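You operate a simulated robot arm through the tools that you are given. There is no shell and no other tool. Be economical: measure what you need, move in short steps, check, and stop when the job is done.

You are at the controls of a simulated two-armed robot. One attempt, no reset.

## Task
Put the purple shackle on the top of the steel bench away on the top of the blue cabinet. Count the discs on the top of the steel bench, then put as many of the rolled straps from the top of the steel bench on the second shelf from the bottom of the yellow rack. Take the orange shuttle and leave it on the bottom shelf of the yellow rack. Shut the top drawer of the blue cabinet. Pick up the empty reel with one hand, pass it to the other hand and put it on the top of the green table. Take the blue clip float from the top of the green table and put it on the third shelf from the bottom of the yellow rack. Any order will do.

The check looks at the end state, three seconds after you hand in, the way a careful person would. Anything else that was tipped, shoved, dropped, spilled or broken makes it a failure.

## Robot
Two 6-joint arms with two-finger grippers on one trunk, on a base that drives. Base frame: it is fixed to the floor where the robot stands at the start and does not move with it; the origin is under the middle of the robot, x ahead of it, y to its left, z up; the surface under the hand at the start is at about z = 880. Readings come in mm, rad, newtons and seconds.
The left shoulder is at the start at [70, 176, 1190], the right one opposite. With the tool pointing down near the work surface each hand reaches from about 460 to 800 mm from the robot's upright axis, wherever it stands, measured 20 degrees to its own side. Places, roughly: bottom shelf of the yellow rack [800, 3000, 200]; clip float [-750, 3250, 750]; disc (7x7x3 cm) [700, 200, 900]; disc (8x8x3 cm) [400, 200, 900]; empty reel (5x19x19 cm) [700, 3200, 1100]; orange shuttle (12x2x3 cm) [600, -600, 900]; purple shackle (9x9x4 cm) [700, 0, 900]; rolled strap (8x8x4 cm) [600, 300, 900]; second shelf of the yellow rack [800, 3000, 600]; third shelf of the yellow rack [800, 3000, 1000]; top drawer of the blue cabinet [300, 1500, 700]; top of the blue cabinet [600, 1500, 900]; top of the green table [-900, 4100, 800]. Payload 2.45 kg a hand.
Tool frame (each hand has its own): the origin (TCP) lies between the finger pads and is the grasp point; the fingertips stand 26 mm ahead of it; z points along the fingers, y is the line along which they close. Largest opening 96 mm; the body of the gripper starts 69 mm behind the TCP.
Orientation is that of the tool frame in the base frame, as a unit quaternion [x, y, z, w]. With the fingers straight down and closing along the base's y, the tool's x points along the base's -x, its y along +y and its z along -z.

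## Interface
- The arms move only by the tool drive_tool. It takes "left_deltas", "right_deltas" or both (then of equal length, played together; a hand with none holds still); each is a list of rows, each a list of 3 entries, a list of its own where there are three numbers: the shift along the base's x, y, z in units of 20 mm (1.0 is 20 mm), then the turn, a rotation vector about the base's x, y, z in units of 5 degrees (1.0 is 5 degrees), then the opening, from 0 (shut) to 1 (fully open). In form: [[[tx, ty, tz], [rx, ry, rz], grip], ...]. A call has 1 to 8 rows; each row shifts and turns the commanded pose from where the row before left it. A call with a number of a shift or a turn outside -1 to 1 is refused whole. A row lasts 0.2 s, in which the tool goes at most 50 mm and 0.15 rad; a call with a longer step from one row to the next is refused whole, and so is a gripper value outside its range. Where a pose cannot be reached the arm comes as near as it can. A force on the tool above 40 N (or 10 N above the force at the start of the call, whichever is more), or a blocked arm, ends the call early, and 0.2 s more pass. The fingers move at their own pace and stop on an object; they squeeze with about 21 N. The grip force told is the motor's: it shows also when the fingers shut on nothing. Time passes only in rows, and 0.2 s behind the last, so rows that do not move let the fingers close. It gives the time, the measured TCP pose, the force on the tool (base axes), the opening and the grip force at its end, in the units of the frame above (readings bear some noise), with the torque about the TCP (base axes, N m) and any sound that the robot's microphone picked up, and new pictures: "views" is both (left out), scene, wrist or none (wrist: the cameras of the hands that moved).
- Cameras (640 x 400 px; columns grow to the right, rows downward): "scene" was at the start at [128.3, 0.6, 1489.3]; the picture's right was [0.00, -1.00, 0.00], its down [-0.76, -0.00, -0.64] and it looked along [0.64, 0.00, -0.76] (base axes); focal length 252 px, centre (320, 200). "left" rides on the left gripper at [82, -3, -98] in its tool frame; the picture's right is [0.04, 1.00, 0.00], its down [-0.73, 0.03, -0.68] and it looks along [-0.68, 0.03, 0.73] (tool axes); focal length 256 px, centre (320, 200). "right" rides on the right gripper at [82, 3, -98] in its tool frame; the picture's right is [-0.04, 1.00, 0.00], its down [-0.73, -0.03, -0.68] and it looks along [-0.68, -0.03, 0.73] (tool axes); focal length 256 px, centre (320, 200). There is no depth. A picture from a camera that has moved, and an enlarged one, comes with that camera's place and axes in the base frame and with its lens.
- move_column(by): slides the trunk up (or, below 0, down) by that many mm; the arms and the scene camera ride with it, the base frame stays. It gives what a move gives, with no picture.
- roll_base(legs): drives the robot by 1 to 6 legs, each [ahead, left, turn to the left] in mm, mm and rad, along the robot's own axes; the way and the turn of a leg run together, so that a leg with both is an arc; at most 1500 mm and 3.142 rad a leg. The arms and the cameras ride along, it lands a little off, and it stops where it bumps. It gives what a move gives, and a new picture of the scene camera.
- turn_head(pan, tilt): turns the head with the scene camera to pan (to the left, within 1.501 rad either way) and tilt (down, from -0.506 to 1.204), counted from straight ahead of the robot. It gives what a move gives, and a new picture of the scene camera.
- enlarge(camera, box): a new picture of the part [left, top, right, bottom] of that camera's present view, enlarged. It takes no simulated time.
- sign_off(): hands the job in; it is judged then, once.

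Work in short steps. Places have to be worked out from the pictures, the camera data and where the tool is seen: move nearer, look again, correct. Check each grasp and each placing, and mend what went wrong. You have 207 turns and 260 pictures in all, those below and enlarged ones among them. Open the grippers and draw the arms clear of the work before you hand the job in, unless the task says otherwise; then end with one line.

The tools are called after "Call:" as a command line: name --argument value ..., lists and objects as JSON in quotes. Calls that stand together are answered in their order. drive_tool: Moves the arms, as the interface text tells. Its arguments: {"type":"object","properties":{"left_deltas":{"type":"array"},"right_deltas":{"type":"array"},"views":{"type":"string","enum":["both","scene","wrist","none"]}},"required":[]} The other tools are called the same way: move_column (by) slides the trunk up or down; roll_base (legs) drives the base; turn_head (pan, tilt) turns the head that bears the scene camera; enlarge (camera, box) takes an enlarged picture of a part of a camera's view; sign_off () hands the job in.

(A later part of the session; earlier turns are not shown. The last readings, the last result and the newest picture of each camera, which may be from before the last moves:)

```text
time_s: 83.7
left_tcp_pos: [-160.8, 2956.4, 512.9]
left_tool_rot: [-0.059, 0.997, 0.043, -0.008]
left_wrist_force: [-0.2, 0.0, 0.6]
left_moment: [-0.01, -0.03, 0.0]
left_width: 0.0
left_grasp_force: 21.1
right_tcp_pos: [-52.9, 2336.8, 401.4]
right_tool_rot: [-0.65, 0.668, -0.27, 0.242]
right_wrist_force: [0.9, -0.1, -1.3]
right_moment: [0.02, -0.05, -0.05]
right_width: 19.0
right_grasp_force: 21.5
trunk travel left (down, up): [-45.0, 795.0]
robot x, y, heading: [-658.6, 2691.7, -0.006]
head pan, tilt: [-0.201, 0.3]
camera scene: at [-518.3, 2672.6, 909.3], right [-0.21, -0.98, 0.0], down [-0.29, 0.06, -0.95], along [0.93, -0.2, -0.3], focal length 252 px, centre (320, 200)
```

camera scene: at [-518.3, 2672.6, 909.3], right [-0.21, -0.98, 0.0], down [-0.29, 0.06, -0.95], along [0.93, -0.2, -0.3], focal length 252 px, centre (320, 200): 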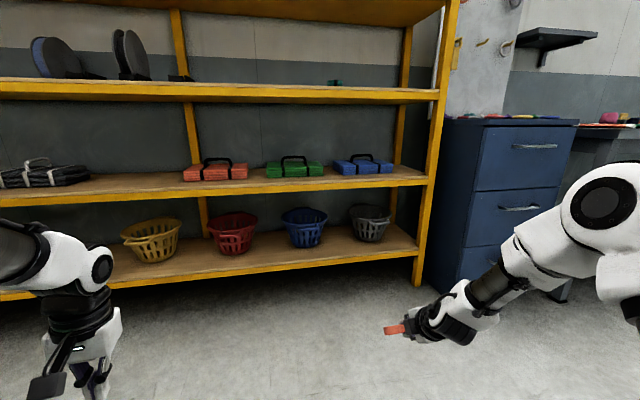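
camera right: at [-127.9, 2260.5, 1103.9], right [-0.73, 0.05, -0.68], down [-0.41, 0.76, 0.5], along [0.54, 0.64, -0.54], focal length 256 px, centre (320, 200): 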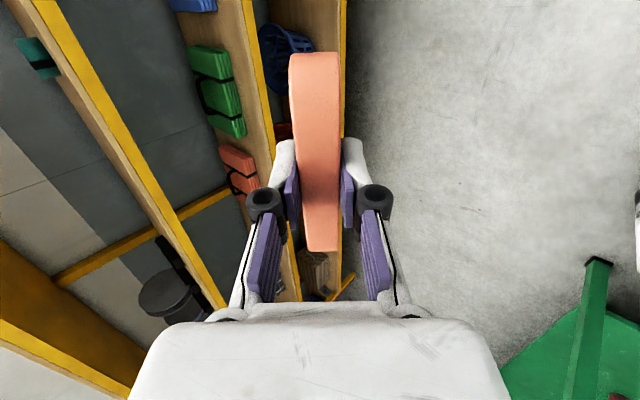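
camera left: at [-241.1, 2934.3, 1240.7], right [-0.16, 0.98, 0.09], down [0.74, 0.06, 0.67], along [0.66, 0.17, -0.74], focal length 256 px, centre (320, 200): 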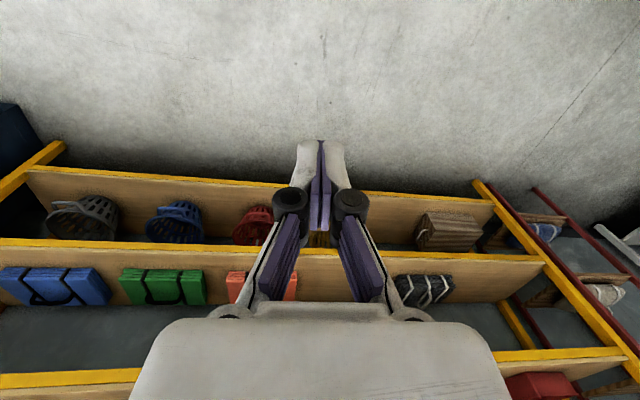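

Solving the two views: bottom shelf front edge is x≈600, z≈223; baskets begin x≈730; gap centre y≈2277. I drive up short of it.

Call:
roll_base --legs '[[0, -58, 0], [590, 0, 0.006]]'

Call:
drive_tool --right_deltas '[[[0, 0, -1], [0, 0, 0], 0], [[0, 0, -1], [0, 0, 0], 0], [[0, 0, -1], [0, 0, 0], 0], [[0, 0, -1], [0, 0, 0], 0]]' --views "both"

```text
time_s: 87.6
left_tcp_pos: [430.2, 2897.2, 512.7]
left_tool_rot: [-0.063, 0.997, 0.043, -0.008]
left_wrist_force: [0.3, 0.5, 0.1]
left_moment: [0.01, -0.01, 0.0]
left_width: 0.0
left_grasp_force: 20.9
right_tcp_pos: [542.6, 2279.0, 400.6]
right_tool_rot: [-0.652, 0.666, -0.27, 0.243]
right_wrist_force: [0.3, 0.1, -1.3]
right_moment: [-0.04, 0.0, 0.0]
right_width: 19.0
right_grasp_force: 20.3
trunk travel left (down, up): [-45.0, 795.0]
robot x, y, heading: [-66.1, 2631.3, -0.004]
head pan, tilt: [-0.201, 0.3]
camera scene: at [75.7, 2612.0, 909.3], right [-0.2, -0.98, 0.0], down [-0.29, 0.06, -0.96], along [0.94, -0.19, -0.3], focal length 252 px, centre (320, 200)
```

scene: 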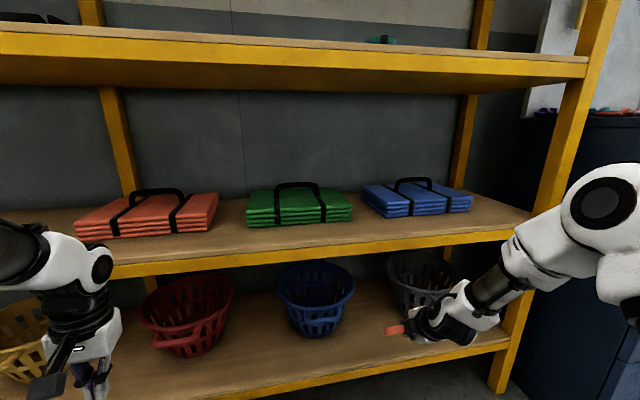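

```text
time_s: 88.6
left_tcp_pos: [430.5, 2896.3, 511.7]
left_tool_rot: [-0.063, 0.997, 0.043, -0.008]
left_wrist_force: [-0.5, 0.0, -0.2]
left_moment: [-0.06, -0.02, -0.03]
left_width: 0.2
left_grasp_force: 21.2
right_tcp_pos: [541.3, 2251.1, 377.6]
right_tool_rot: [-0.651, 0.669, -0.27, 0.236]
right_wrist_force: [0.0, 0.2, -0.2]
right_moment: [-0.02, -0.01, -0.01]
right_width: 19.0
right_grasp_force: 21.0
right hand out of reach, approached as far as the arm can: row 1, 2, 3, 4
trunk travel left (down, up): [-45.0, 795.0]
robot x, y, heading: [-67.4, 2634.3, -0.002]
head pan, tilt: [-0.201, 0.3]
camera scene: at [75.8, 2612.1, 909.3], right [-0.2, -0.98, 0.0], down [-0.29, 0.06, -0.96], along [0.94, -0.19, -0.3], focal length 252 px, centre (320, 200)
camera right: at [468.4, 2175.2, 450.3], right [-0.74, 0.04, -0.67], down [-0.4, 0.77, 0.5], along [0.54, 0.64, -0.55], focal length 256 px, centre (320, 200)
```

scene: 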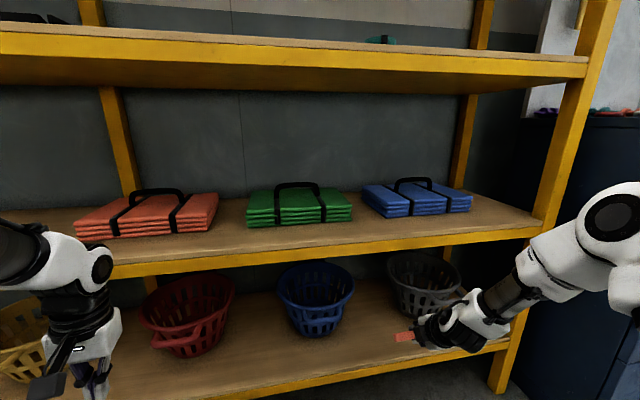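
right: 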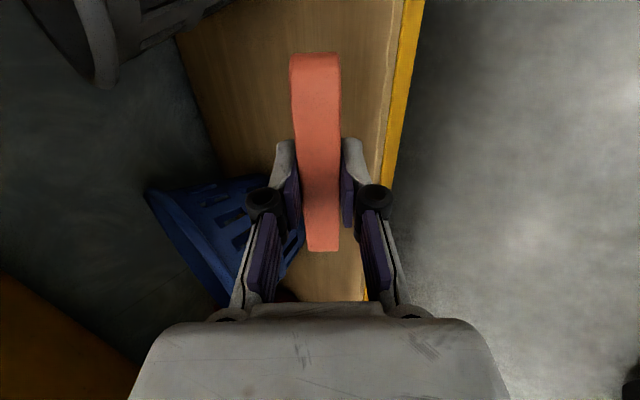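

The pose is limited when near the body; I back the base 90 mm and extend the arm forward and down instead.

Call:
roll_base --legs '[[-90, 0, 0]]'

Call:
drive_tool --right_deltas '[[[1, 0.2, 0], [0, 0, 0], 0], [[1, 0.2, 0], [0, 0, 0], 0], [[1, 0.2, 0], [0, 0, 0], 0], [[1, 0.2, 0], [0, 0, 0], 0], [[1, 0.2, -1], [0, 0, 0], 0], [[1, 0.2, -1], [0, 0, 0], 0], [[0.5, 0, -1], [0, 0, 0], 0], [[0.5, 0, -1], [0, 0, 0], 0]]' --views "both"

```text
time_s: 89.7
left_tcp_pos: [340.3, 2898.8, 512.8]
left_tool_rot: [-0.063, 0.997, 0.043, -0.008]
left_wrist_force: [-0.4, -0.4, -0.5]
left_moment: [0.02, -0.02, -0.01]
left_width: 0.0
left_grasp_force: 20.5
right_tcp_pos: [450.7, 2251.5, 377.5]
right_tool_rot: [-0.651, 0.669, -0.27, 0.236]
right_wrist_force: [0.0, 0.1, 1.0]
right_moment: [0.0, -0.01, 0.0]
right_width: 19.1
right_grasp_force: 21.6
trunk travel left (down, up): [-45.0, 795.0]
robot x, y, heading: [-156.4, 2629.4, -0.001]
head pan, tilt: [-0.201, 0.3]
camera scene: at [-14.6, 2612.2, 909.4], right [-0.2, -0.98, 0.0], down [-0.29, 0.06, -0.96], along [0.94, -0.19, -0.3], focal length 252 px, centre (320, 200)
```

scene: 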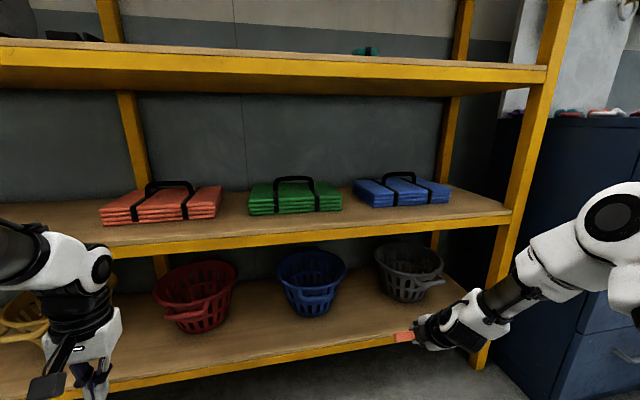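

```text
time_s: 91.5
left_tcp_pos: [341.4, 2897.5, 511.8]
left_tool_rot: [-0.063, 0.997, 0.043, -0.008]
left_wrist_force: [-0.2, 0.5, -0.5]
left_moment: [0.0, -0.01, -0.02]
left_width: 0.3
left_grasp_force: 20.8
right_tcp_pos: [606.6, 2280.3, 321.1]
right_tool_rot: [-0.651, 0.672, -0.271, 0.228]
right_wrist_force: [0.0, 0.1, -0.2]
right_moment: [-0.02, 0.01, 0.02]
right_width: 19.0
right_grasp_force: 20.6
right hand out of reach, approached as far as the arm can: row 5, 6, 7, 8
trunk travel left (down, up): [-45.0, 795.0]
robot x, y, heading: [-160.8, 2632.9, -0.003]
head pan, tilt: [-0.201, 0.3]
camera scene: at [-14.5, 2612.1, 909.3], right [-0.2, -0.98, 0.0], down [-0.29, 0.06, -0.96], along [0.94, -0.19, -0.3], focal length 252 px, centre (320, 200)
camera right: at [534.1, 2207.0, 395.6], right [-0.75, 0.05, -0.66], down [-0.39, 0.78, 0.49], along [0.54, 0.63, -0.56], focal length 256 px, centre (320, 200)
```

scene: 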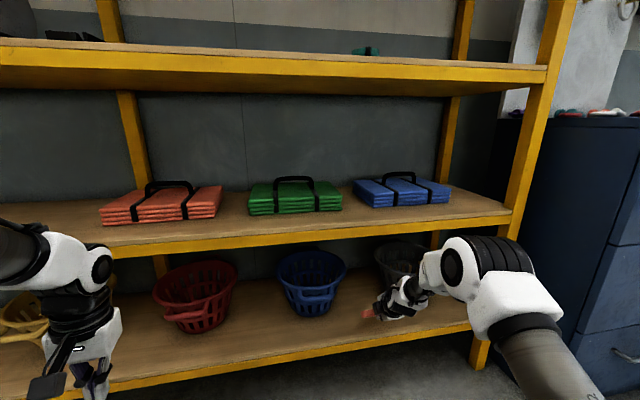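
right: 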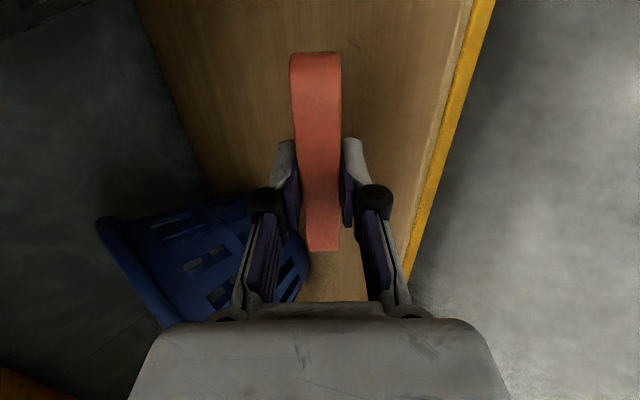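

Nearly there (x 607, z 321); trunk has 45 mm left. I step the base 35 ahead, 20 right, and lower the trunk.

Call:
roll_base --legs '[[35, -20, 0]]'

Call:
move_column --by -40

Call:
drive_tool --right_deltas '[[[0, 0, -0.2], [0, 0, 0], 0]]' --views "both"

```text
time_s: 92.4
left_tcp_pos: [377.7, 2875.2, 512.5]
left_tool_rot: [-0.062, 0.997, 0.043, -0.008]
left_wrist_force: [0.4, 0.5, -0.2]
left_moment: [0.01, 0.0, 0.0]
left_width: 0.0
left_grasp_force: 21.3
right_tcp_pos: [640.6, 2259.0, 319.7]
right_tool_rot: [-0.65, 0.672, -0.271, 0.228]
right_wrist_force: [-0.3, -0.2, -0.6]
right_moment: [0.05, 0.0, 0.02]
right_width: 19.1
right_grasp_force: 21.4
trunk travel left (down, up): [-45.0, 795.0]
robot x, y, heading: [-122.5, 2611.5, -0.006]
head pan, tilt: [-0.201, 0.3]
camera scene: at [20.2, 2591.7, 909.3], right [-0.2, -0.98, 0.0], down [-0.29, 0.06, -0.96], along [0.94, -0.2, -0.3], focal length 252 px, centre (320, 200)
```

scene: 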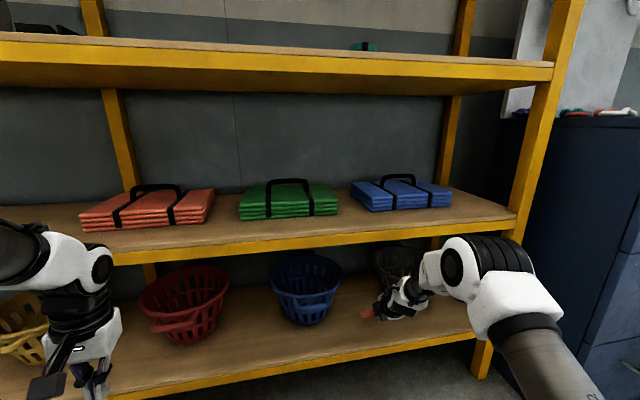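

```text
time_s: 93.2
left_tcp_pos: [375.9, 2877.8, 472.3]
left_tool_rot: [-0.062, 0.997, 0.043, -0.008]
left_wrist_force: [0.4, -0.2, -0.2]
left_moment: [0.0, -0.01, -0.03]
left_width: 0.0
left_grasp_force: 21.2
right_tcp_pos: [641.2, 2258.8, 282.6]
right_tool_rot: [-0.65, 0.671, -0.272, 0.229]
right_wrist_force: [0.9, -1.7, 8.9]
right_moment: [0.05, -0.06, 0.06]
right_width: 18.8
right_grasp_force: 20.9
trunk travel left (down, up): [-5.0, 835.0]
robot x, y, heading: [-123.2, 2610.2, -0.005]
head pan, tilt: [-0.201, 0.3]
```

```text
time_s: 93.6
left_tcp_pos: [374.8, 2875.9, 474.4]
left_tool_rot: [-0.062, 0.997, 0.042, -0.007]
left_wrist_force: [0.4, -0.5, 0.1]
left_moment: [-0.01, -0.02, 0.02]
left_width: 0.2
left_grasp_force: 20.9
right_tcp_pos: [640.5, 2260.0, 282.0]
right_tool_rot: [-0.649, 0.672, -0.274, 0.229]
right_wrist_force: [-4.5, 3.6, 23.9]
right_moment: [0.35, 0.09, 0.05]
right_width: 18.6
right_grasp_force: 21.3
trunk travel left (down, up): [-5.0, 835.0]
robot x, y, heading: [-117.5, 2608.8, -0.005]
head pan, tilt: [-0.201, 0.3]
camera scene: at [17.5, 2593.0, 870.2], right [-0.2, -0.98, 0.0], down [-0.29, 0.06, -0.96], along [0.94, -0.2, -0.29], focal length 252 px, centre (320, 200)
camera right: at [567.6, 2185.8, 357.5], right [-0.74, 0.05, -0.67], down [-0.39, 0.78, 0.49], along [0.54, 0.62, -0.56], focal length 256 px, centre (320, 200)
```

scene: 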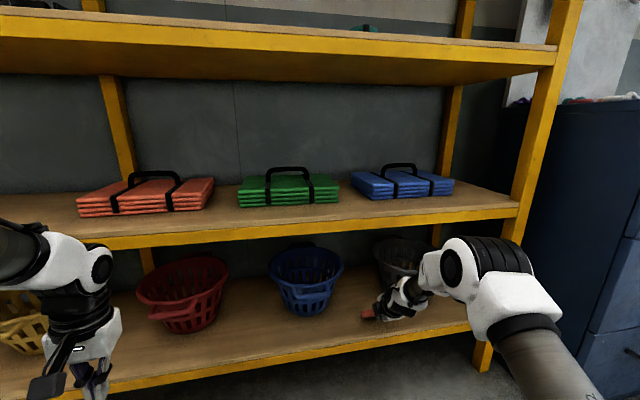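
right: 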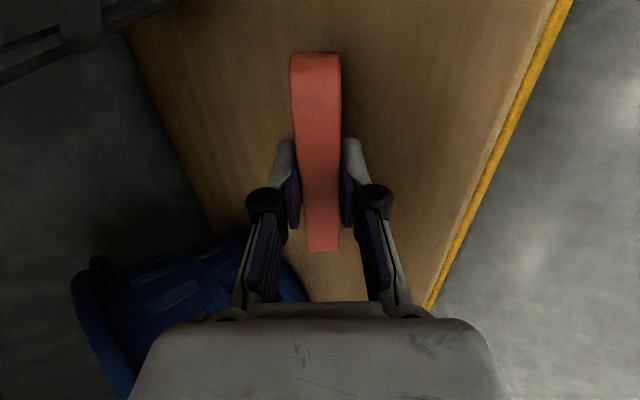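

Touched the shelf (so z≈250). I rise 10 mm and open partially so the shuttle drops the last bit.

Call:
drive_tool --right_deltas '[[[0, 0, 0.5], [0, 0, 0], 0], [[0, 0, 0.1], [0, 0, 0], 0.25], [[0, 0, 0], [0, 0, 0], 0.3], [[0, 0, 0], [0, 0, 0], 0.38], [[0, 0, 0], [0, 0, 0], 0.42]]' --views "wrist"

```text
time_s: 94.8
left_tcp_pos: [374.8, 2875.9, 472.0]
left_tool_rot: [-0.062, 0.997, 0.043, -0.008]
left_wrist_force: [0.4, 0.5, 0.0]
left_moment: [0.02, -0.01, 0.01]
left_width: 0.1
left_grasp_force: 20.9
right_tcp_pos: [640.8, 2258.8, 289.8]
right_tool_rot: [-0.65, 0.673, -0.27, 0.229]
right_wrist_force: [0.1, -0.7, -0.5]
right_moment: [-0.01, 0.0, -0.01]
right_width: 40.2
right_grasp_force: 0.1
trunk travel left (down, up): [-5.0, 835.0]
robot x, y, heading: [-122.6, 2610.5, -0.005]
head pan, tilt: [-0.201, 0.3]
camera right: at [567.7, 2185.4, 364.7], right [-0.75, 0.05, -0.66], down [-0.39, 0.78, 0.49], along [0.54, 0.63, -0.56], focal length 256 px, centre (320, 200)
```

right: 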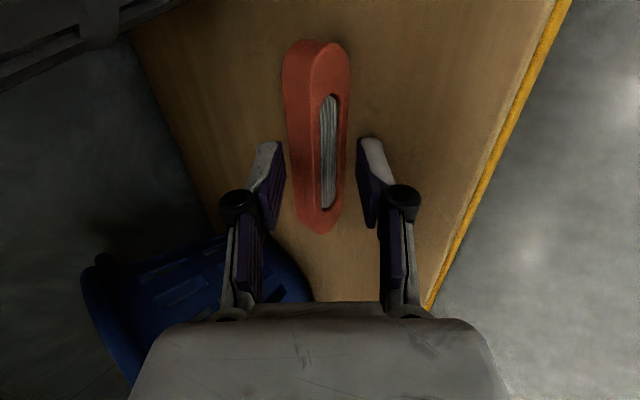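

The shuttle lies on the bottom shelf. I retract along the tool axis.

Call:
drive_tool --right_deltas '[[[-0.6, 0, 0.7], [0, 0, 0], 0.42], [[-0.7, 0, 0.8], [0, 0, 0], 0.42], [[-0.7, 0, 0.8], [0, 0, 0], 0.42], [[-0.8, 0, 0.8], [0, 0, 0], 0.42], [[-1, 0, 0.8], [0, 0, 0], 0.42]]' --views "wrist"

Call:
roll_base --legs '[[-300, 0, 0]]'

Call:
enlarge --camera "scene" --box '[240, 180, 500, 340]'

```text
time_s: 96.0
left_tcp_pos: [375.9, 2876.8, 472.3]
left_tool_rot: [-0.062, 0.997, 0.043, -0.008]
left_wrist_force: [-0.2, 0.4, -0.7]
left_moment: [0.0, -0.02, -0.02]
left_width: 0.1
left_grasp_force: 20.7
right_tcp_pos: [563.2, 2259.8, 365.0]
right_tool_rot: [-0.65, 0.672, -0.271, 0.228]
right_wrist_force: [0.7, 0.5, 0.3]
right_moment: [-0.01, 0.02, -0.02]
right_width: 40.4
right_grasp_force: 0.0
trunk travel left (down, up): [-5.0, 835.0]
robot x, y, heading: [-123.5, 2612.1, -0.005]
head pan, tilt: [-0.201, 0.3]
camera right: at [490.3, 2185.4, 441.2], right [-0.75, 0.05, -0.66], down [-0.39, 0.78, 0.49], along [0.54, 0.63, -0.56], focal length 256 px, centre (320, 200)
```

right: 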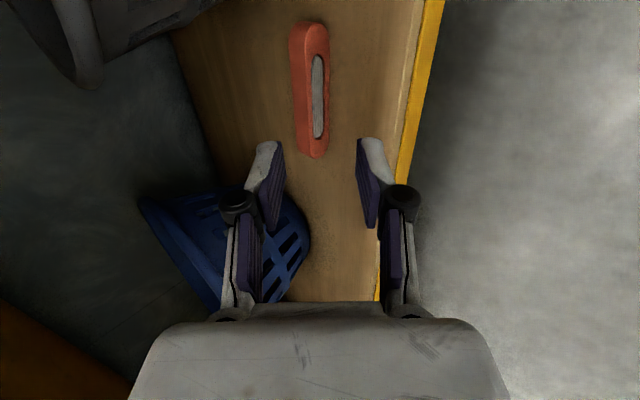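

```text
time_s: 98.1
left_tcp_pos: [74.3, 2877.5, 472.0]
left_tool_rot: [-0.062, 0.997, 0.044, -0.008]
left_wrist_force: [-0.4, 0.6, -0.7]
left_moment: [-0.02, 0.02, -0.03]
left_width: 0.2
left_grasp_force: 20.8
right_tcp_pos: [260.0, 2259.8, 365.9]
right_tool_rot: [-0.65, 0.672, -0.271, 0.228]
right_wrist_force: [0.1, -1.0, 0.5]
right_moment: [0.03, 0.01, 0.02]
right_width: 40.4
right_grasp_force: 0.1
trunk travel left (down, up): [-5.0, 835.0]
robot x, y, heading: [-423.2, 2610.7, -0.005]
head pan, tilt: [-0.201, 0.3]
camera scene: at [-282.3, 2593.2, 869.3], right [-0.21, -0.98, 0.0], down [-0.29, 0.06, -0.96], along [0.93, -0.2, -0.3], focal length 252 px, centre (320, 200)
```

scene: 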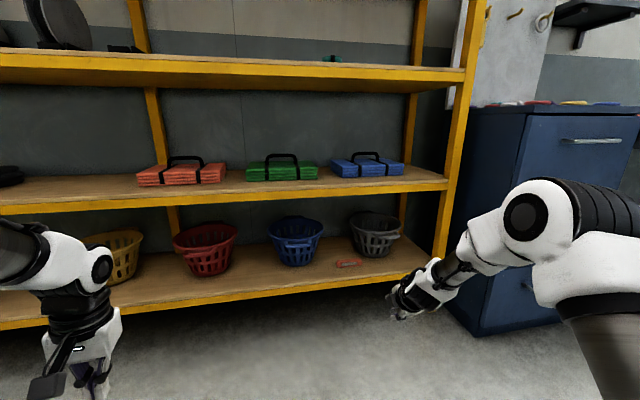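

```text
2.46 times, centred on (370, 260) of scene
camera zoom: at [-282.3, 2593.2, 869.3], right [-0.21, -0.98, 0.0], down [-0.29, 0.06, -0.96], along [0.93, -0.2, -0.3], focal length 620 px, centre (197, 52)
```

zoom: 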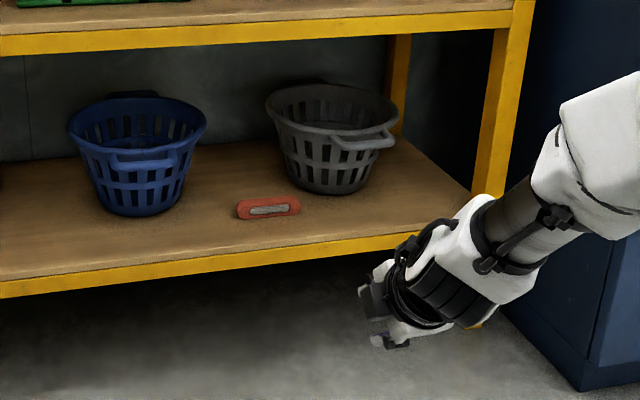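

Shuttle is well placed. Next the reel: I raise the trunk again and bring both tools back toward neutral.

Call:
move_column --by 400

Call:
move_column --by 270

Call:
drive_tool --right_deltas '[[[-0.3, 0, 0.5], [0, 1, 0], 0.42], [[-0.3, 0, 0.5], [0, 1, 0], 0.42], [[-0.3, 0, 0.5], [0, 1, 0], 0.42], [[-0.3, 0, 0.5], [0, 1, 0], 0.42], [[-0.3, 0, 0.5], [0, 1, 0], 0.42], [[-0.3, 0, 0.5], [0, 1, 0], 0.42], [[-0.3, 0, 0.5], [0, 1, 0], 0.42], [[-0.3, 0, 0.5], [0, 1, 0], 0.42]]' --views "none"

Call:
drive_tool --right_deltas '[[[0, 0, 0], [0, 0, -1], 0.42], [[0, 0, 0], [0, 0, -1], 0.42], [[0, 0, 0], [0, 0, -1], 0.42], [[0, 0, 0], [0, 0, -1], 0.42], [[0, 0, 0], [0, 0, -1], 0.42], [[0, 0, 0], [0, 0, -1], 0.42], [[0, 0, 0], [0, 0, -1], 0.42], [[0, 0, 0], [0, 0, -1], 0.42]]' --left_deltas '[[[0, 0, 0], [0, -1, 0], 0], [[0, 0, 0], [0, -1, 0], 0], [[0, 0, 0], [0, -1, 0], 0], [[0, 0, 0], [0, -1, 0], 0], [[0, 0, 0], [0, -1, 0], 0], [[0, 0, 0], [0, -1, 0], 0], [[0, 0, 0], [0, -1, 0], 0], [[0, 0, 0], [0, -1, 0], 0]]' --views "none"

Call:
drive_tool --right_deltas '[[[0, 0, 0], [0, 0, -1], 1], [[0, 0, 0], [0, 0, -1], 1], [[0, 0, 0], [0, 0, -1], 1], [[0, 0, 0], [0, 0, -1], 1], [[0, 0, 0], [0, 0, -1], 1], [[0, 0, 0], [0, 0, -1], 1], [[0, 0, 0], [0, 0, -1], 1], [[0, 0, 0], [0, 0, -1], 1]]' --left_deltas '[[[0.5, 0, 0], [0, -1, 0], 1], [[0.5, 0, 0], [0, -1, 0], 1], [[0.5, 0, 0], [0, -1, 0], 1], [[0.5, 0, 0], [0, -1, 0], 1], [[0.5, 0, 0], [0, 0, 0], 1], [[0.5, 0, 0], [0, 0, 0], 1], [[0.5, 0, 0], [0, 0, 0], 1], [[0.5, 0, 0], [0, 0, 0], 1]]' --views "none"

Call:
turn_head --pan 0.35 --tilt 0.35

```text
time_s: 101.9
left_tcp_pos: [73.3, 2877.1, 872.7]
left_tool_rot: [-0.061, 0.997, 0.044, -0.008]
left_wrist_force: [-0.1, 0.5, -0.5]
left_moment: [0.01, 0.02, 0.01]
left_width: 0.1
left_grasp_force: 20.6
right_tcp_pos: [260.5, 2259.7, 766.2]
right_tool_rot: [-0.65, 0.673, -0.27, 0.228]
right_wrist_force: [0.3, 0.4, 0.2]
right_moment: [0.01, -0.01, -0.02]
right_width: 40.4
right_grasp_force: 0.1
trunk travel left (down, up): [-405.0, 435.0]
robot x, y, heading: [-429.3, 2611.2, -0.007]
head pan, tilt: [-0.201, 0.3]
```

```text
time_s: 104.7
left_tcp_pos: [74.4, 2876.5, 1141.6]
left_tool_rot: [-0.061, 0.997, 0.043, -0.008]
left_wrist_force: [0.4, 0.4, -0.7]
left_moment: [0.0, -0.03, -0.01]
left_width: 0.0
left_grasp_force: 21.0
right_tcp_pos: [260.5, 2259.7, 1036.0]
right_tool_rot: [-0.649, 0.673, -0.272, 0.228]
right_wrist_force: [-0.2, -0.3, -0.9]
right_moment: [0.04, 0.03, 0.02]
right_width: 40.6
right_grasp_force: 0.0
trunk travel left (down, up): [-675.0, 165.0]
robot x, y, heading: [-421.6, 2612.4, -0.004]
head pan, tilt: [-0.201, 0.3]
```

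```text
time_s: 106.5
left_tcp_pos: [75.0, 2877.2, 1143.3]
left_tool_rot: [-0.062, 0.997, 0.043, -0.008]
left_wrist_force: [0.1, 0.5, -0.4]
left_moment: [-0.03, -0.03, -0.02]
left_width: 0.0
left_grasp_force: 20.4
right_tcp_pos: [223.8, 2248.1, 1099.5]
right_tool_rot: [-0.7, 0.71, -0.078, 0.001]
right_wrist_force: [-0.5, -0.1, -0.5]
right_moment: [0.0, 0.02, 0.01]
right_width: 40.5
right_grasp_force: 0.0
right hand out of reach, approached as far as the arm can: row 1, 2, 3
trunk travel left (down, up): [-675.0, 165.0]
robot x, y, heading: [-426.3, 2611.0, -0.007]
head pan, tilt: [-0.201, 0.3]
```

```text
time_s: 108.3
left_tcp_pos: [72.5, 2883.8, 1143.0]
left_tool_rot: [-0.076, 0.951, 0.035, 0.297]
left_wrist_force: [0.1, -0.3, -0.1]
left_moment: [-0.02, 0.0, -0.03]
left_width: 0.0
left_grasp_force: 20.9
left hand out of reach, approached as far as the arm can: row 8
right_tcp_pos: [221.6, 2246.8, 1100.4]
right_tool_rot: [-0.414, 0.907, -0.076, -0.025]
right_wrist_force: [0.4, 1.0, 0.5]
right_moment: [-0.03, -0.01, 0.01]
right_width: 40.9
right_grasp_force: 0.0
trunk travel left (down, up): [-675.0, 165.0]
robot x, y, heading: [-423.7, 2612.8, -0.008]
head pan, tilt: [-0.201, 0.3]
```

```text
time_s: 110.1
left_tcp_pos: [151.2, 2895.9, 1148.6]
left_tool_rot: [-0.08, 0.885, 0.022, 0.458]
left_wrist_force: [-0.3, 0.3, 0.0]
left_moment: [0.01, 0.02, -0.01]
left_width: 96.0
left_grasp_force: 0.1
left hand out of reach, approached as far as the arm can: row 1, 4
right_tcp_pos: [222.0, 2248.8, 1100.8]
right_tool_rot: [-0.078, 0.994, -0.063, -0.049]
right_wrist_force: [0.0, 0.3, 0.7]
right_moment: [-0.01, 0.0, 0.01]
right_width: 96.1
right_grasp_force: 0.1
trunk travel left (down, up): [-675.0, 165.0]
robot x, y, heading: [-426.6, 2611.9, -0.008]
head pan, tilt: [-0.201, 0.3]
```

```text
time_s: 111.0
left_tcp_pos: [150.0, 2895.0, 1148.8]
left_tool_rot: [-0.081, 0.885, 0.022, 0.458]
left_wrist_force: [0.7, 0.1, 0.6]
left_moment: [0.02, 0.01, -0.01]
left_width: 96.1
left_grasp_force: 0.0
right_tcp_pos: [222.6, 2248.5, 1100.7]
right_tool_rot: [-0.08, 0.994, -0.063, -0.05]
right_wrist_force: [-0.7, 0.2, 0.6]
right_moment: [-0.05, 0.0, 0.0]
right_width: 96.1
right_grasp_force: 0.2
trunk travel left (down, up): [-675.0, 165.0]
robot x, y, heading: [-425.3, 2614.5, -0.007]
head pan, tilt: [0.351, 0.351]
camera scene: at [-285.9, 2643.9, 1534.6], right [0.34, -0.94, 0.0], down [-0.32, -0.12, -0.94], along [0.88, 0.32, -0.34], focal length 252 px, centre (320, 200)
```

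scene: 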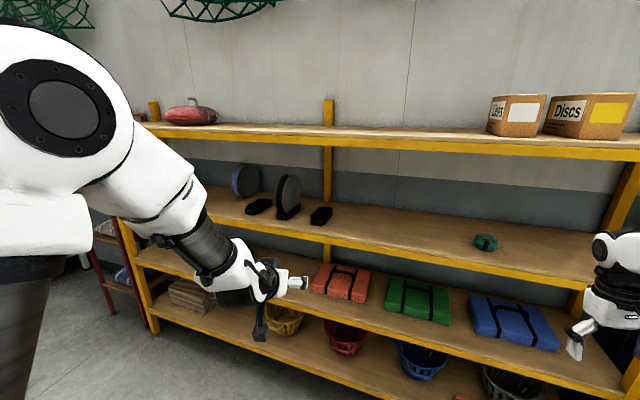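

Reel stands with its axis along y at about [700,3165,1140]. I pull the right hand back, square the left, then drive closer.

Call:
drive_tool --right_deltas '[[[-1, 0, 0], [0, 0, 0], 1], [[-1, 0, 0], [0, 0, 0], 1], [[-1, 0, 0], [0, 0, 0], 1], [[-1, 0, 0], [0, 0, 0], 1], [[-1, 0, 0], [0, 0, 0], 1], [[-1, 0, 0], [0, 0, 0], 1]]' --left_deltas '[[[0, 0, 0.5], [0, 0, -0.4], 1], [[0, 0, 0.5], [0, 0, -0.4], 1], [[0, 0, 0.5], [0, 0, -0.4], 1], [[0, 0, 0.5], [0, 0, -0.4], 1], [[0, 0, 0.5], [0, -0.5, 0], 1], [[0, 0, 0.5], [0, -0.5, 0], 1]]' --views "none"

Call:
roll_base --legs '[[355, 0, 0.007], [0, 310, 0]]'

Call:
drive_tool --left_deltas '[[[0, 0, 0], [0, 0, 0], 1]]' --views "wrist"

```text
time_s: 112.5
left_tcp_pos: [143.6, 2914.5, 1222.8]
left_tool_rot: [-0.019, 0.868, -0.009, 0.497]
left_wrist_force: [-0.6, 0.1, -0.6]
left_moment: [0.02, 0.01, 0.02]
left_width: 96.1
left_grasp_force: 0.1
left hand out of reach, approached as far as the arm can: row 2, 4, 5, 6
right_tcp_pos: [101.2, 2251.1, 1099.9]
right_tool_rot: [-0.079, 0.994, -0.063, -0.048]
right_wrist_force: [-1.0, 0.0, -0.3]
right_moment: [0.0, -0.04, 0.03]
right_width: 96.0
right_grasp_force: 0.0
trunk travel left (down, up): [-675.0, 165.0]
robot x, y, heading: [-424.9, 2612.3, -0.008]
head pan, tilt: [0.351, 0.351]
```

```text
time_s: 116.5
left_tcp_pos: [501.7, 3229.9, 1222.6]
left_tool_rot: [-0.023, 0.869, -0.007, 0.495]
left_wrist_force: [-0.8, -0.2, -0.4]
left_moment: [0.01, -0.01, -0.01]
left_width: 96.0
left_grasp_force: 0.0
right_tcp_pos: [463.0, 2565.5, 1097.8]
right_tool_rot: [-0.085, 0.993, -0.063, -0.048]
right_wrist_force: [0.1, -0.9, -0.4]
right_moment: [0.05, -0.01, 0.0]
right_width: 96.0
right_grasp_force: 0.1
trunk travel left (down, up): [-675.0, 165.0]
robot x, y, heading: [-67.8, 2920.9, 0.004]
head pan, tilt: [0.351, 0.351]
camera scene: at [71.4, 2955.7, 1534.6], right [0.35, -0.94, 0.0], down [-0.32, -0.12, -0.94], along [0.88, 0.33, -0.34], focal length 252 px, centre (320, 200)
```

scene: 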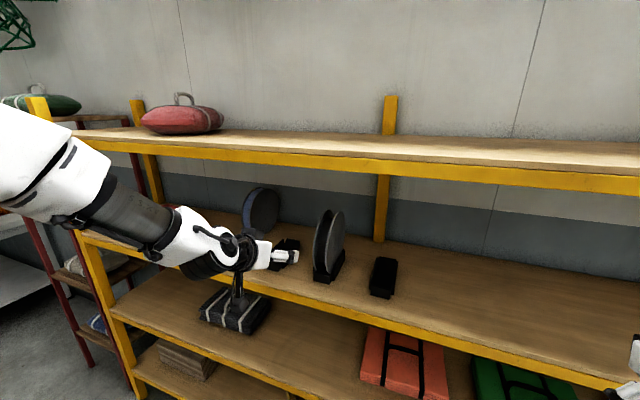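

```text
time_s: 116.9
left_tcp_pos: [500.0, 3230.1, 1223.7]
left_tool_rot: [-0.023, 0.869, -0.007, 0.495]
left_wrist_force: [0.3, -0.3, 0.4]
left_moment: [0.0, 0.02, 0.02]
left_width: 96.0
left_grasp_force: 0.0
right_tcp_pos: [462.8, 2567.1, 1098.7]
right_tool_rot: [-0.084, 0.993, -0.062, -0.049]
right_wrist_force: [0.4, 0.8, -0.5]
right_moment: [0.02, 0.01, 0.02]
right_width: 96.1
right_grasp_force: 0.1
trunk travel left (down, up): [-675.0, 165.0]
robot x, y, heading: [-70.4, 2924.4, 0.008]
head pan, tilt: [0.351, 0.351]
camera left: at [374.7, 3222.7, 1202.0], right [-0.05, 1.0, -0.07], down [-0.21, 0.06, 0.98], along [0.98, 0.07, 0.21], focal length 256 px, centre (320, 200)
```

left: 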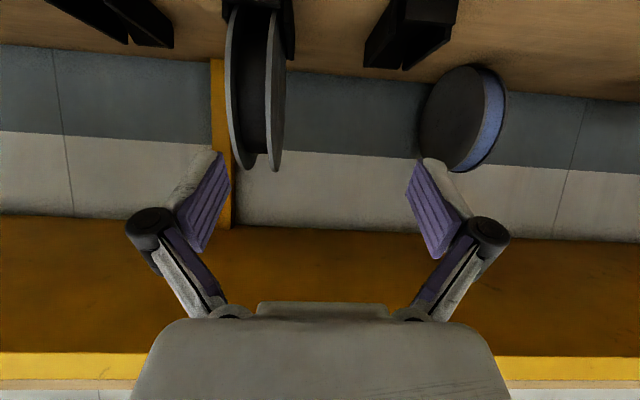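

The reel's front-top is about [648,3162,1173] for my grip, axis along y. I shift the hand right and down in front of it, then advance.

Call:
drive_tool --left_deltas '[[[0, -0.85, -0.6], [0, 0, 0], 1], [[0, -0.85, -0.6], [0, 0, 0], 1], [[0, -0.85, -0.6], [0, 0, 0], 1], [[0, -0.85, -0.6], [0, 0, 0], 1], [[0.8, 0, 0], [0, 0, 0], 1], [[0.8, 0, 0], [0, 0, 0], 1], [[0.8, 0, 0], [0, 0, 0], 1], [[0.8, 0, 0], [0, 0, 0], 1]]' --views "both"

```text
time_s: 118.7
left_tcp_pos: [557.5, 3241.4, 1228.0]
left_tool_rot: [-0.025, 0.871, -0.004, 0.491]
left_wrist_force: [-0.4, 0.7, 0.1]
left_moment: [0.0, -0.01, -0.01]
left_width: 96.0
left_grasp_force: 0.1
left hand out of reach, approached as far as the arm can: row 1, 2, 3, 4, 5, 6, 7, 8
right_tcp_pos: [464.9, 2566.8, 1098.7]
right_tool_rot: [-0.084, 0.993, -0.061, -0.05]
right_wrist_force: [0.1, 0.0, -0.3]
right_moment: [-0.02, 0.0, 0.02]
right_width: 95.8
right_grasp_force: 0.0
trunk travel left (down, up): [-675.0, 165.0]
robot x, y, heading: [-69.4, 2926.5, 0.011]
head pan, tilt: [0.351, 0.351]
camera scene: at [72.5, 2956.8, 1534.5], right [0.35, -0.94, 0.0], down [-0.32, -0.12, -0.94], along [0.88, 0.33, -0.34], focal length 252 px, centre (320, 200)
camera left: at [431.4, 3233.1, 1208.6], right [-0.06, 1.0, -0.07], down [-0.21, 0.05, 0.98], along [0.98, 0.07, 0.2], focal length 256 px, centre (320, 200)
```

scene: 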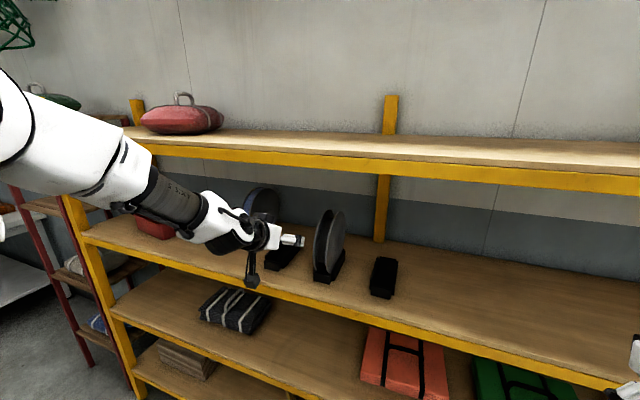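
left: 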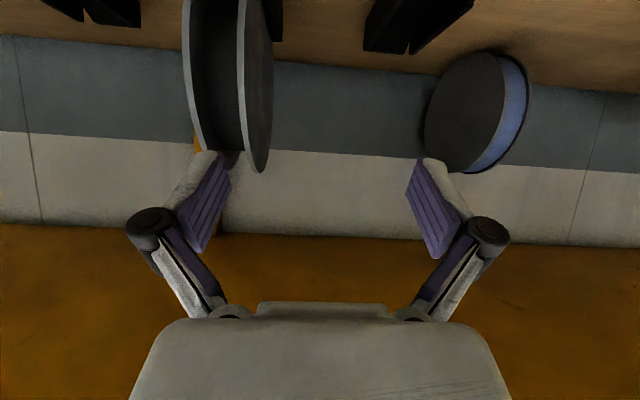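

The arm is too folded here. I back the base off and shift right, so the arm can work more extended.

Call:
drive_tool --left_deltas '[[[-1, 0, 0], [0, 0, 0], 1], [[-1, 0, 0], [0, 0, 0], 1]]' --views "none"

Call:
roll_base --legs '[[-150, -60, -0.01]]'

Call:
drive_tool --left_deltas '[[[1, 0, 0], [0, 0, 0], 1], [[1, 0, 0], [0, 0, 0], 1], [[1, 0, 0], [0, 0, 0], 1], [[1, 0, 0], [0, 0, 0], 1], [[0.5, 0, 0], [0, 0, 0], 1], [[0, 0, 0], [0, 0, 0], 1]]' --views "wrist"

```text
time_s: 119.3
left_tcp_pos: [513.2, 3242.3, 1229.0]
left_tool_rot: [-0.023, 0.869, -0.008, 0.495]
left_wrist_force: [-0.9, -0.4, -0.1]
left_moment: [0.02, -0.01, 0.01]
left_width: 96.0
left_grasp_force: 0.0
right_tcp_pos: [462.6, 2567.1, 1099.8]
right_tool_rot: [-0.085, 0.993, -0.063, -0.049]
right_wrist_force: [0.0, 0.9, 0.2]
right_moment: [0.01, -0.06, -0.01]
right_width: 96.0
right_grasp_force: 0.0
trunk travel left (down, up): [-675.0, 165.0]
robot x, y, heading: [-68.7, 2923.4, 0.004]
head pan, tilt: [0.351, 0.351]
```

```text
time_s: 120.7
left_tcp_pos: [368.7, 3178.4, 1227.1]
left_tool_rot: [-0.019, 0.869, -0.01, 0.495]
left_wrist_force: [0.1, 0.0, -0.3]
left_moment: [0.03, 0.01, -0.03]
left_width: 96.0
left_grasp_force: 0.1
right_tcp_pos: [312.0, 2503.8, 1098.2]
right_tool_rot: [-0.081, 0.993, -0.063, -0.05]
right_wrist_force: [-0.3, -0.2, -0.3]
right_moment: [0.01, 0.06, 0.0]
right_width: 95.8
right_grasp_force: 0.1
trunk travel left (down, up): [-675.0, 165.0]
robot x, y, heading: [-219.1, 2863.5, -0.002]
head pan, tilt: [0.351, 0.351]
camera scene: at [-77.6, 2897.5, 1534.3], right [0.34, -0.94, 0.0], down [-0.33, -0.12, -0.94], along [0.88, 0.32, -0.35], focal length 252 px, centre (320, 200)
```

scene: 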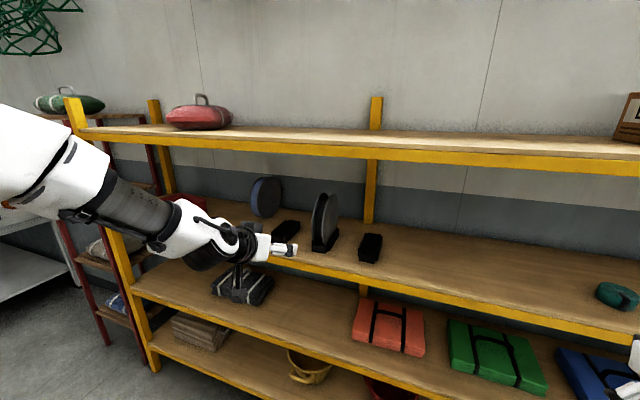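

```text
time_s: 122.1
left_tcp_pos: [454.9, 3182.6, 1234.6]
left_tool_rot: [-0.021, 0.87, -0.006, 0.492]
left_wrist_force: [0.2, -0.1, -0.5]
left_moment: [0.03, 0.02, 0.04]
left_width: 95.8
left_grasp_force: 0.1
left hand out of reach, approached as far as the arm can: row 3
right_tcp_pos: [308.4, 2503.3, 1099.3]
right_tool_rot: [-0.081, 0.994, -0.063, -0.049]
right_wrist_force: [-0.2, 0.0, -0.8]
right_moment: [0.02, -0.02, 0.01]
right_width: 95.9
right_grasp_force: 0.1
trunk travel left (down, up): [-675.0, 165.0]
robot x, y, heading: [-220.6, 2862.0, -0.002]
head pan, tilt: [0.351, 0.351]
camera left: at [328.2, 3174.5, 1215.3], right [-0.05, 1.0, -0.07], down [-0.2, 0.05, 0.98], along [0.98, 0.07, 0.2], focal length 256 px, centre (320, 200)
```

left: 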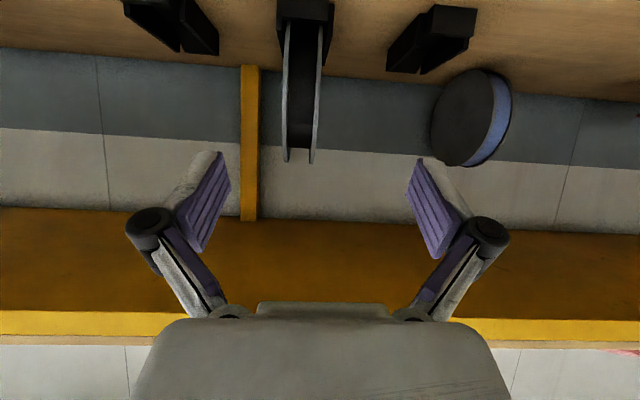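

Now the arm obeys. I continue forward, slightly right, and lower to z≈1180.

Call:
drive_tool --left_deltas '[[[0.7, -0.1, -0.4], [0, 0, 0], 1], [[0.7, -0.1, -0.4], [0, 0, 0], 1], [[0.7, -0.1, -0.4], [0, 0, 0], 1], [[0.7, -0.1, -0.4], [0, 0, 0], 1], [[0.7, -0.1, -0.4], [0, 0, 0], 1], [[0.7, 0, -0.4], [0, 0, 0], 1], [[0.5, 0, -0.2], [0, 0, 0], 1], [[0, 0, 0], [0, 0, 0], 1]]' --views "wrist"

```text
time_s: 123.9
left_tcp_pos: [537.5, 3177.1, 1222.7]
left_tool_rot: [-0.026, 0.874, 0.002, 0.486]
left_wrist_force: [-0.1, -0.7, -0.6]
left_moment: [-0.01, 0.01, -0.02]
left_width: 96.0
left_grasp_force: 0.0
left hand out of reach, approached as far as the arm can: row 1, 2, 3, 4, 5, 6, 7
right_tcp_pos: [309.2, 2503.9, 1098.2]
right_tool_rot: [-0.08, 0.994, -0.062, -0.049]
right_wrist_force: [0.5, -0.6, 1.0]
right_moment: [0.01, -0.02, 0.0]
right_width: 96.0
right_grasp_force: 0.0
trunk travel left (down, up): [-675.0, 165.0]
robot x, y, heading: [-217.6, 2865.3, -0.003]
head pan, tilt: [0.351, 0.351]
camera left: at [411.5, 3168.5, 1205.5], right [-0.07, 1.0, -0.06], down [-0.19, 0.04, 0.98], along [0.98, 0.08, 0.19], focal length 256 px, centre (320, 200)
```

left: 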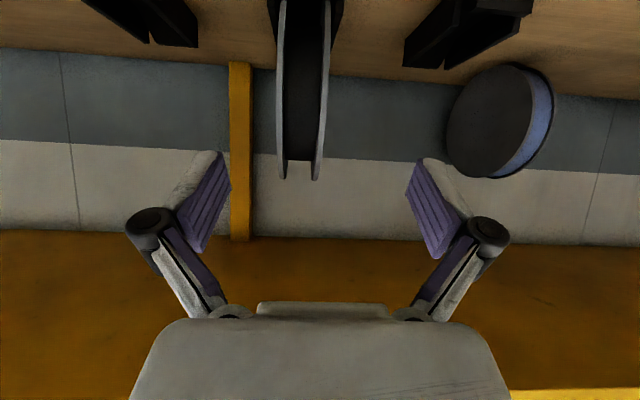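

Height is limited at this pitch, so I use the trunk: down 45.

Call:
move_column --by -45

Call:
drive_tool --left_deltas '[[[0.7, 0, 0], [0, 0, 0], 1], [[0.7, 0, 0], [0, 0, 0], 1], [[0.5, 0, 0], [0, 0, 0], 1], [[0, 0, 0], [0, 0, 0], 1]]' --views "wrist"

```text
time_s: 124.8
left_tcp_pos: [537.4, 3177.7, 1178.3]
left_tool_rot: [-0.026, 0.874, 0.001, 0.485]
left_wrist_force: [-0.3, -0.4, 0.4]
left_moment: [-0.01, -0.01, 0.01]
left_width: 95.9
left_grasp_force: 0.1
right_tcp_pos: [308.9, 2503.4, 1054.3]
right_tool_rot: [-0.081, 0.994, -0.062, -0.049]
right_wrist_force: [-0.3, -0.1, -0.3]
right_moment: [0.01, 0.0, -0.04]
right_width: 96.2
right_grasp_force: 0.2
trunk travel left (down, up): [-630.0, 210.0]
robot x, y, heading: [-219.4, 2866.3, -0.002]
head pan, tilt: [0.351, 0.351]
```

```text
time_s: 125.8
left_tcp_pos: [559.7, 3178.2, 1179.0]
left_tool_rot: [-0.027, 0.874, 0.002, 0.486]
left_wrist_force: [-0.3, 0.5, 0.0]
left_moment: [0.0, 0.01, -0.02]
left_width: 96.0
left_grasp_force: 0.0
left hand out of reach, approached as far as the arm can: row 2, 3
right_tcp_pos: [308.9, 2502.5, 1054.3]
right_tool_rot: [-0.081, 0.994, -0.062, -0.049]
right_wrist_force: [0.1, -1.1, 0.1]
right_moment: [0.01, -0.01, -0.03]
right_width: 96.0
right_grasp_force: 0.0
trunk travel left (down, up): [-630.0, 210.0]
robot x, y, heading: [-219.7, 2863.8, -0.002]
head pan, tilt: [0.351, 0.351]
camera left: at [432.8, 3168.9, 1160.5], right [-0.07, 1.0, -0.05], down [-0.19, 0.04, 0.98], along [0.98, 0.08, 0.19], focal length 256 px, centre (320, 200)
```

left: 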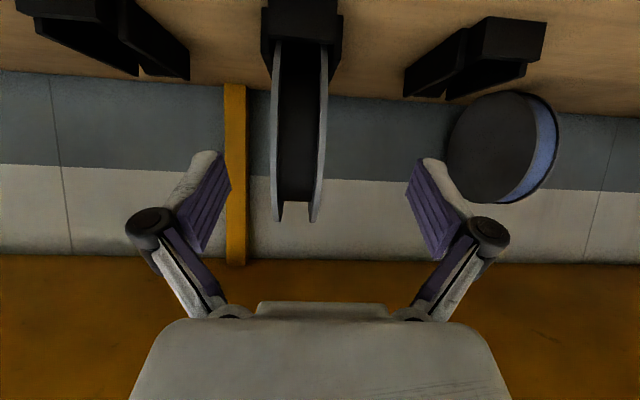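

The reel stays centred about 8 mm to the right of the grip. I roll the base forward 85 and right 8 to bring the fingers around the rim.

Call:
roll_base --legs '[[60, -8, 0]]'

Call:
drive_tool --left_deltas '[[[0, 0, 0], [0, 0, 0], 1]]' --views "wrist"

```text
time_s: 126.7
left_tcp_pos: [617.4, 3169.9, 1180.5]
left_tool_rot: [-0.027, 0.872, 0.003, 0.488]
left_wrist_force: [-0.5, -0.2, 0.1]
left_moment: [-0.03, -0.01, -0.03]
left_width: 96.0
left_grasp_force: 0.0
right_tcp_pos: [366.9, 2494.6, 1054.7]
right_tool_rot: [-0.08, 0.994, -0.062, -0.048]
right_wrist_force: [0.0, -0.1, 0.0]
right_moment: [0.0, 0.0, 0.0]
right_width: 96.2
right_grasp_force: 0.0
trunk travel left (down, up): [-630.0, 210.0]
robot x, y, heading: [-157.9, 2855.5, -0.006]
head pan, tilt: [0.351, 0.351]
camera scene: at [-22.2, 2888.8, 1490.0], right [0.34, -0.94, 0.0], down [-0.32, -0.12, -0.94], along [0.88, 0.32, -0.34], focal length 252 px, centre (320, 200)
```

scene: 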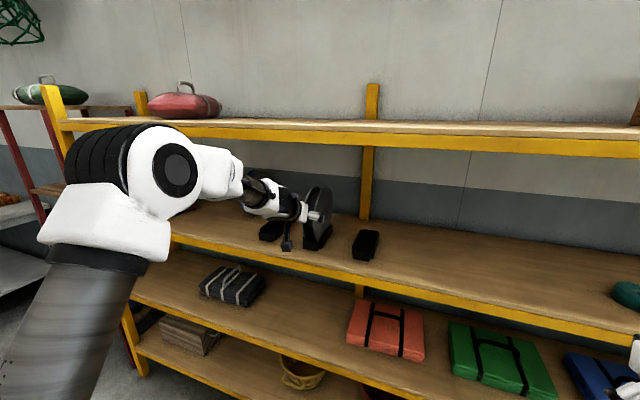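

```text
time_s: 127.1
left_tcp_pos: [616.5, 3170.2, 1180.6]
left_tool_rot: [-0.028, 0.873, 0.003, 0.486]
left_wrist_force: [-0.5, 0.4, 0.3]
left_moment: [0.01, 0.0, -0.01]
left_width: 96.0
left_grasp_force: 0.1
right_tcp_pos: [366.2, 2494.7, 1055.8]
right_tool_rot: [-0.082, 0.994, -0.062, -0.049]
right_wrist_force: [-1.0, 0.1, 1.3]
right_moment: [-0.03, -0.06, 0.0]
right_width: 96.1
right_grasp_force: 0.1
trunk travel left (down, up): [-630.0, 210.0]
robot x, y, heading: [-157.9, 2852.8, -0.003]
head pan, tilt: [0.351, 0.351]
camera left: at [489.9, 3160.7, 1162.6], right [-0.07, 1.0, -0.06], down [-0.2, 0.04, 0.98], along [0.98, 0.08, 0.19], focal length 256 px, centre (320, 200)
```

left: 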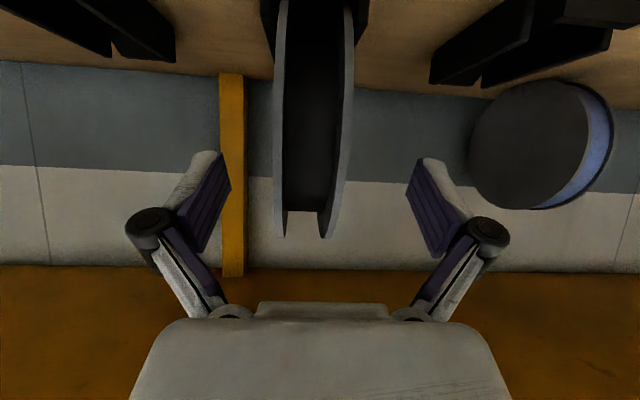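

Well centred. I go 32 mm further and close.

Call:
roll_base --legs '[[34, 0, 0]]'

Call:
drive_tool --left_deltas '[[[0, 0, 0], [0, 0, 0], 0.5], [[0, 0, 0], [0, 0, 0], 0.3], [[0, 0, 0], [0, 0, 0], 0], [[0, 0, 0], [0, 0, 0], 0], [[0, 0, 0], [0, 0, 0], 0]]' --views "wrist"

```text
time_s: 128.0
left_tcp_pos: [649.8, 3169.9, 1182.5]
left_tool_rot: [-0.027, 0.872, 0.003, 0.488]
left_wrist_force: [-0.8, 0.0, -0.6]
left_moment: [-0.05, -0.01, 0.02]
left_width: 95.9
left_grasp_force: 0.2
right_tcp_pos: [400.0, 2494.7, 1054.9]
right_tool_rot: [-0.081, 0.994, -0.063, -0.048]
right_wrist_force: [-0.4, 0.2, 0.4]
right_moment: [-0.02, -0.07, -0.02]
right_width: 95.5
right_grasp_force: 0.0
trunk travel left (down, up): [-630.0, 210.0]
robot x, y, heading: [-123.7, 2857.0, -0.003]
head pan, tilt: [0.351, 0.351]
camera scene: at [10.2, 2888.3, 1490.2], right [0.34, -0.94, 0.0], down [-0.32, -0.12, -0.94], along [0.88, 0.32, -0.34], focal length 252 px, centre (320, 200)
```

scene: 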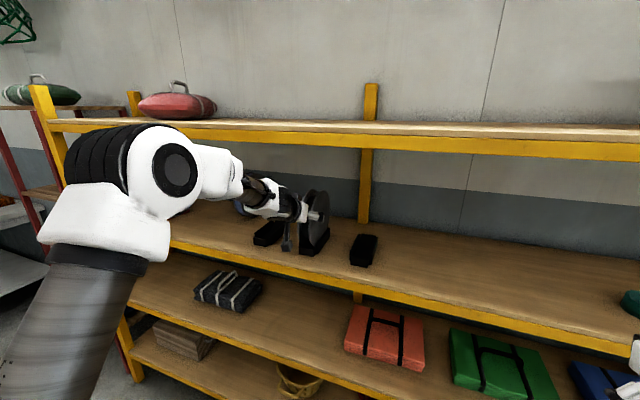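

```text
time_s: 129.2
left_tcp_pos: [654.6, 3168.8, 1178.3]
left_tool_rot: [-0.027, 0.874, 0.003, 0.485]
left_wrist_force: [1.5, -6.6, -5.4]
left_moment: [-0.61, 0.3, -0.81]
left_width: 42.0
left_grasp_force: 21.2
right_tcp_pos: [404.4, 2493.4, 1053.1]
right_tool_rot: [-0.081, 0.994, -0.062, -0.05]
right_wrist_force: [-1.0, 1.1, 0.1]
right_moment: [0.0, 0.01, -0.04]
right_width: 96.0
right_grasp_force: 0.1
trunk travel left (down, up): [-630.0, 210.0]
robot x, y, heading: [-127.7, 2860.2, -0.004]
head pan, tilt: [0.351, 0.351]
camera left: at [527.9, 3159.3, 1160.5], right [-0.07, 1.0, -0.05], down [-0.19, 0.04, 0.98], along [0.98, 0.08, 0.19], focal length 256 px, centre (320, 200)
```

left: 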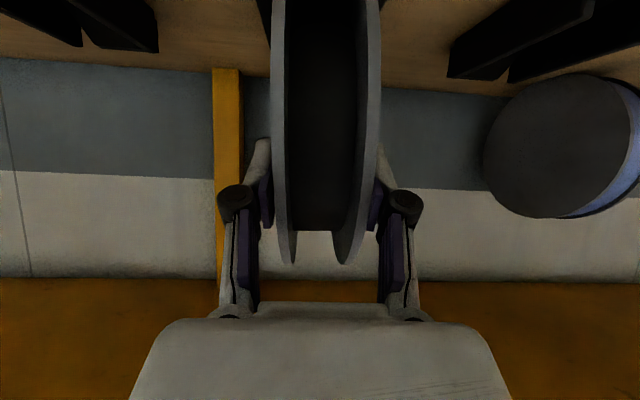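

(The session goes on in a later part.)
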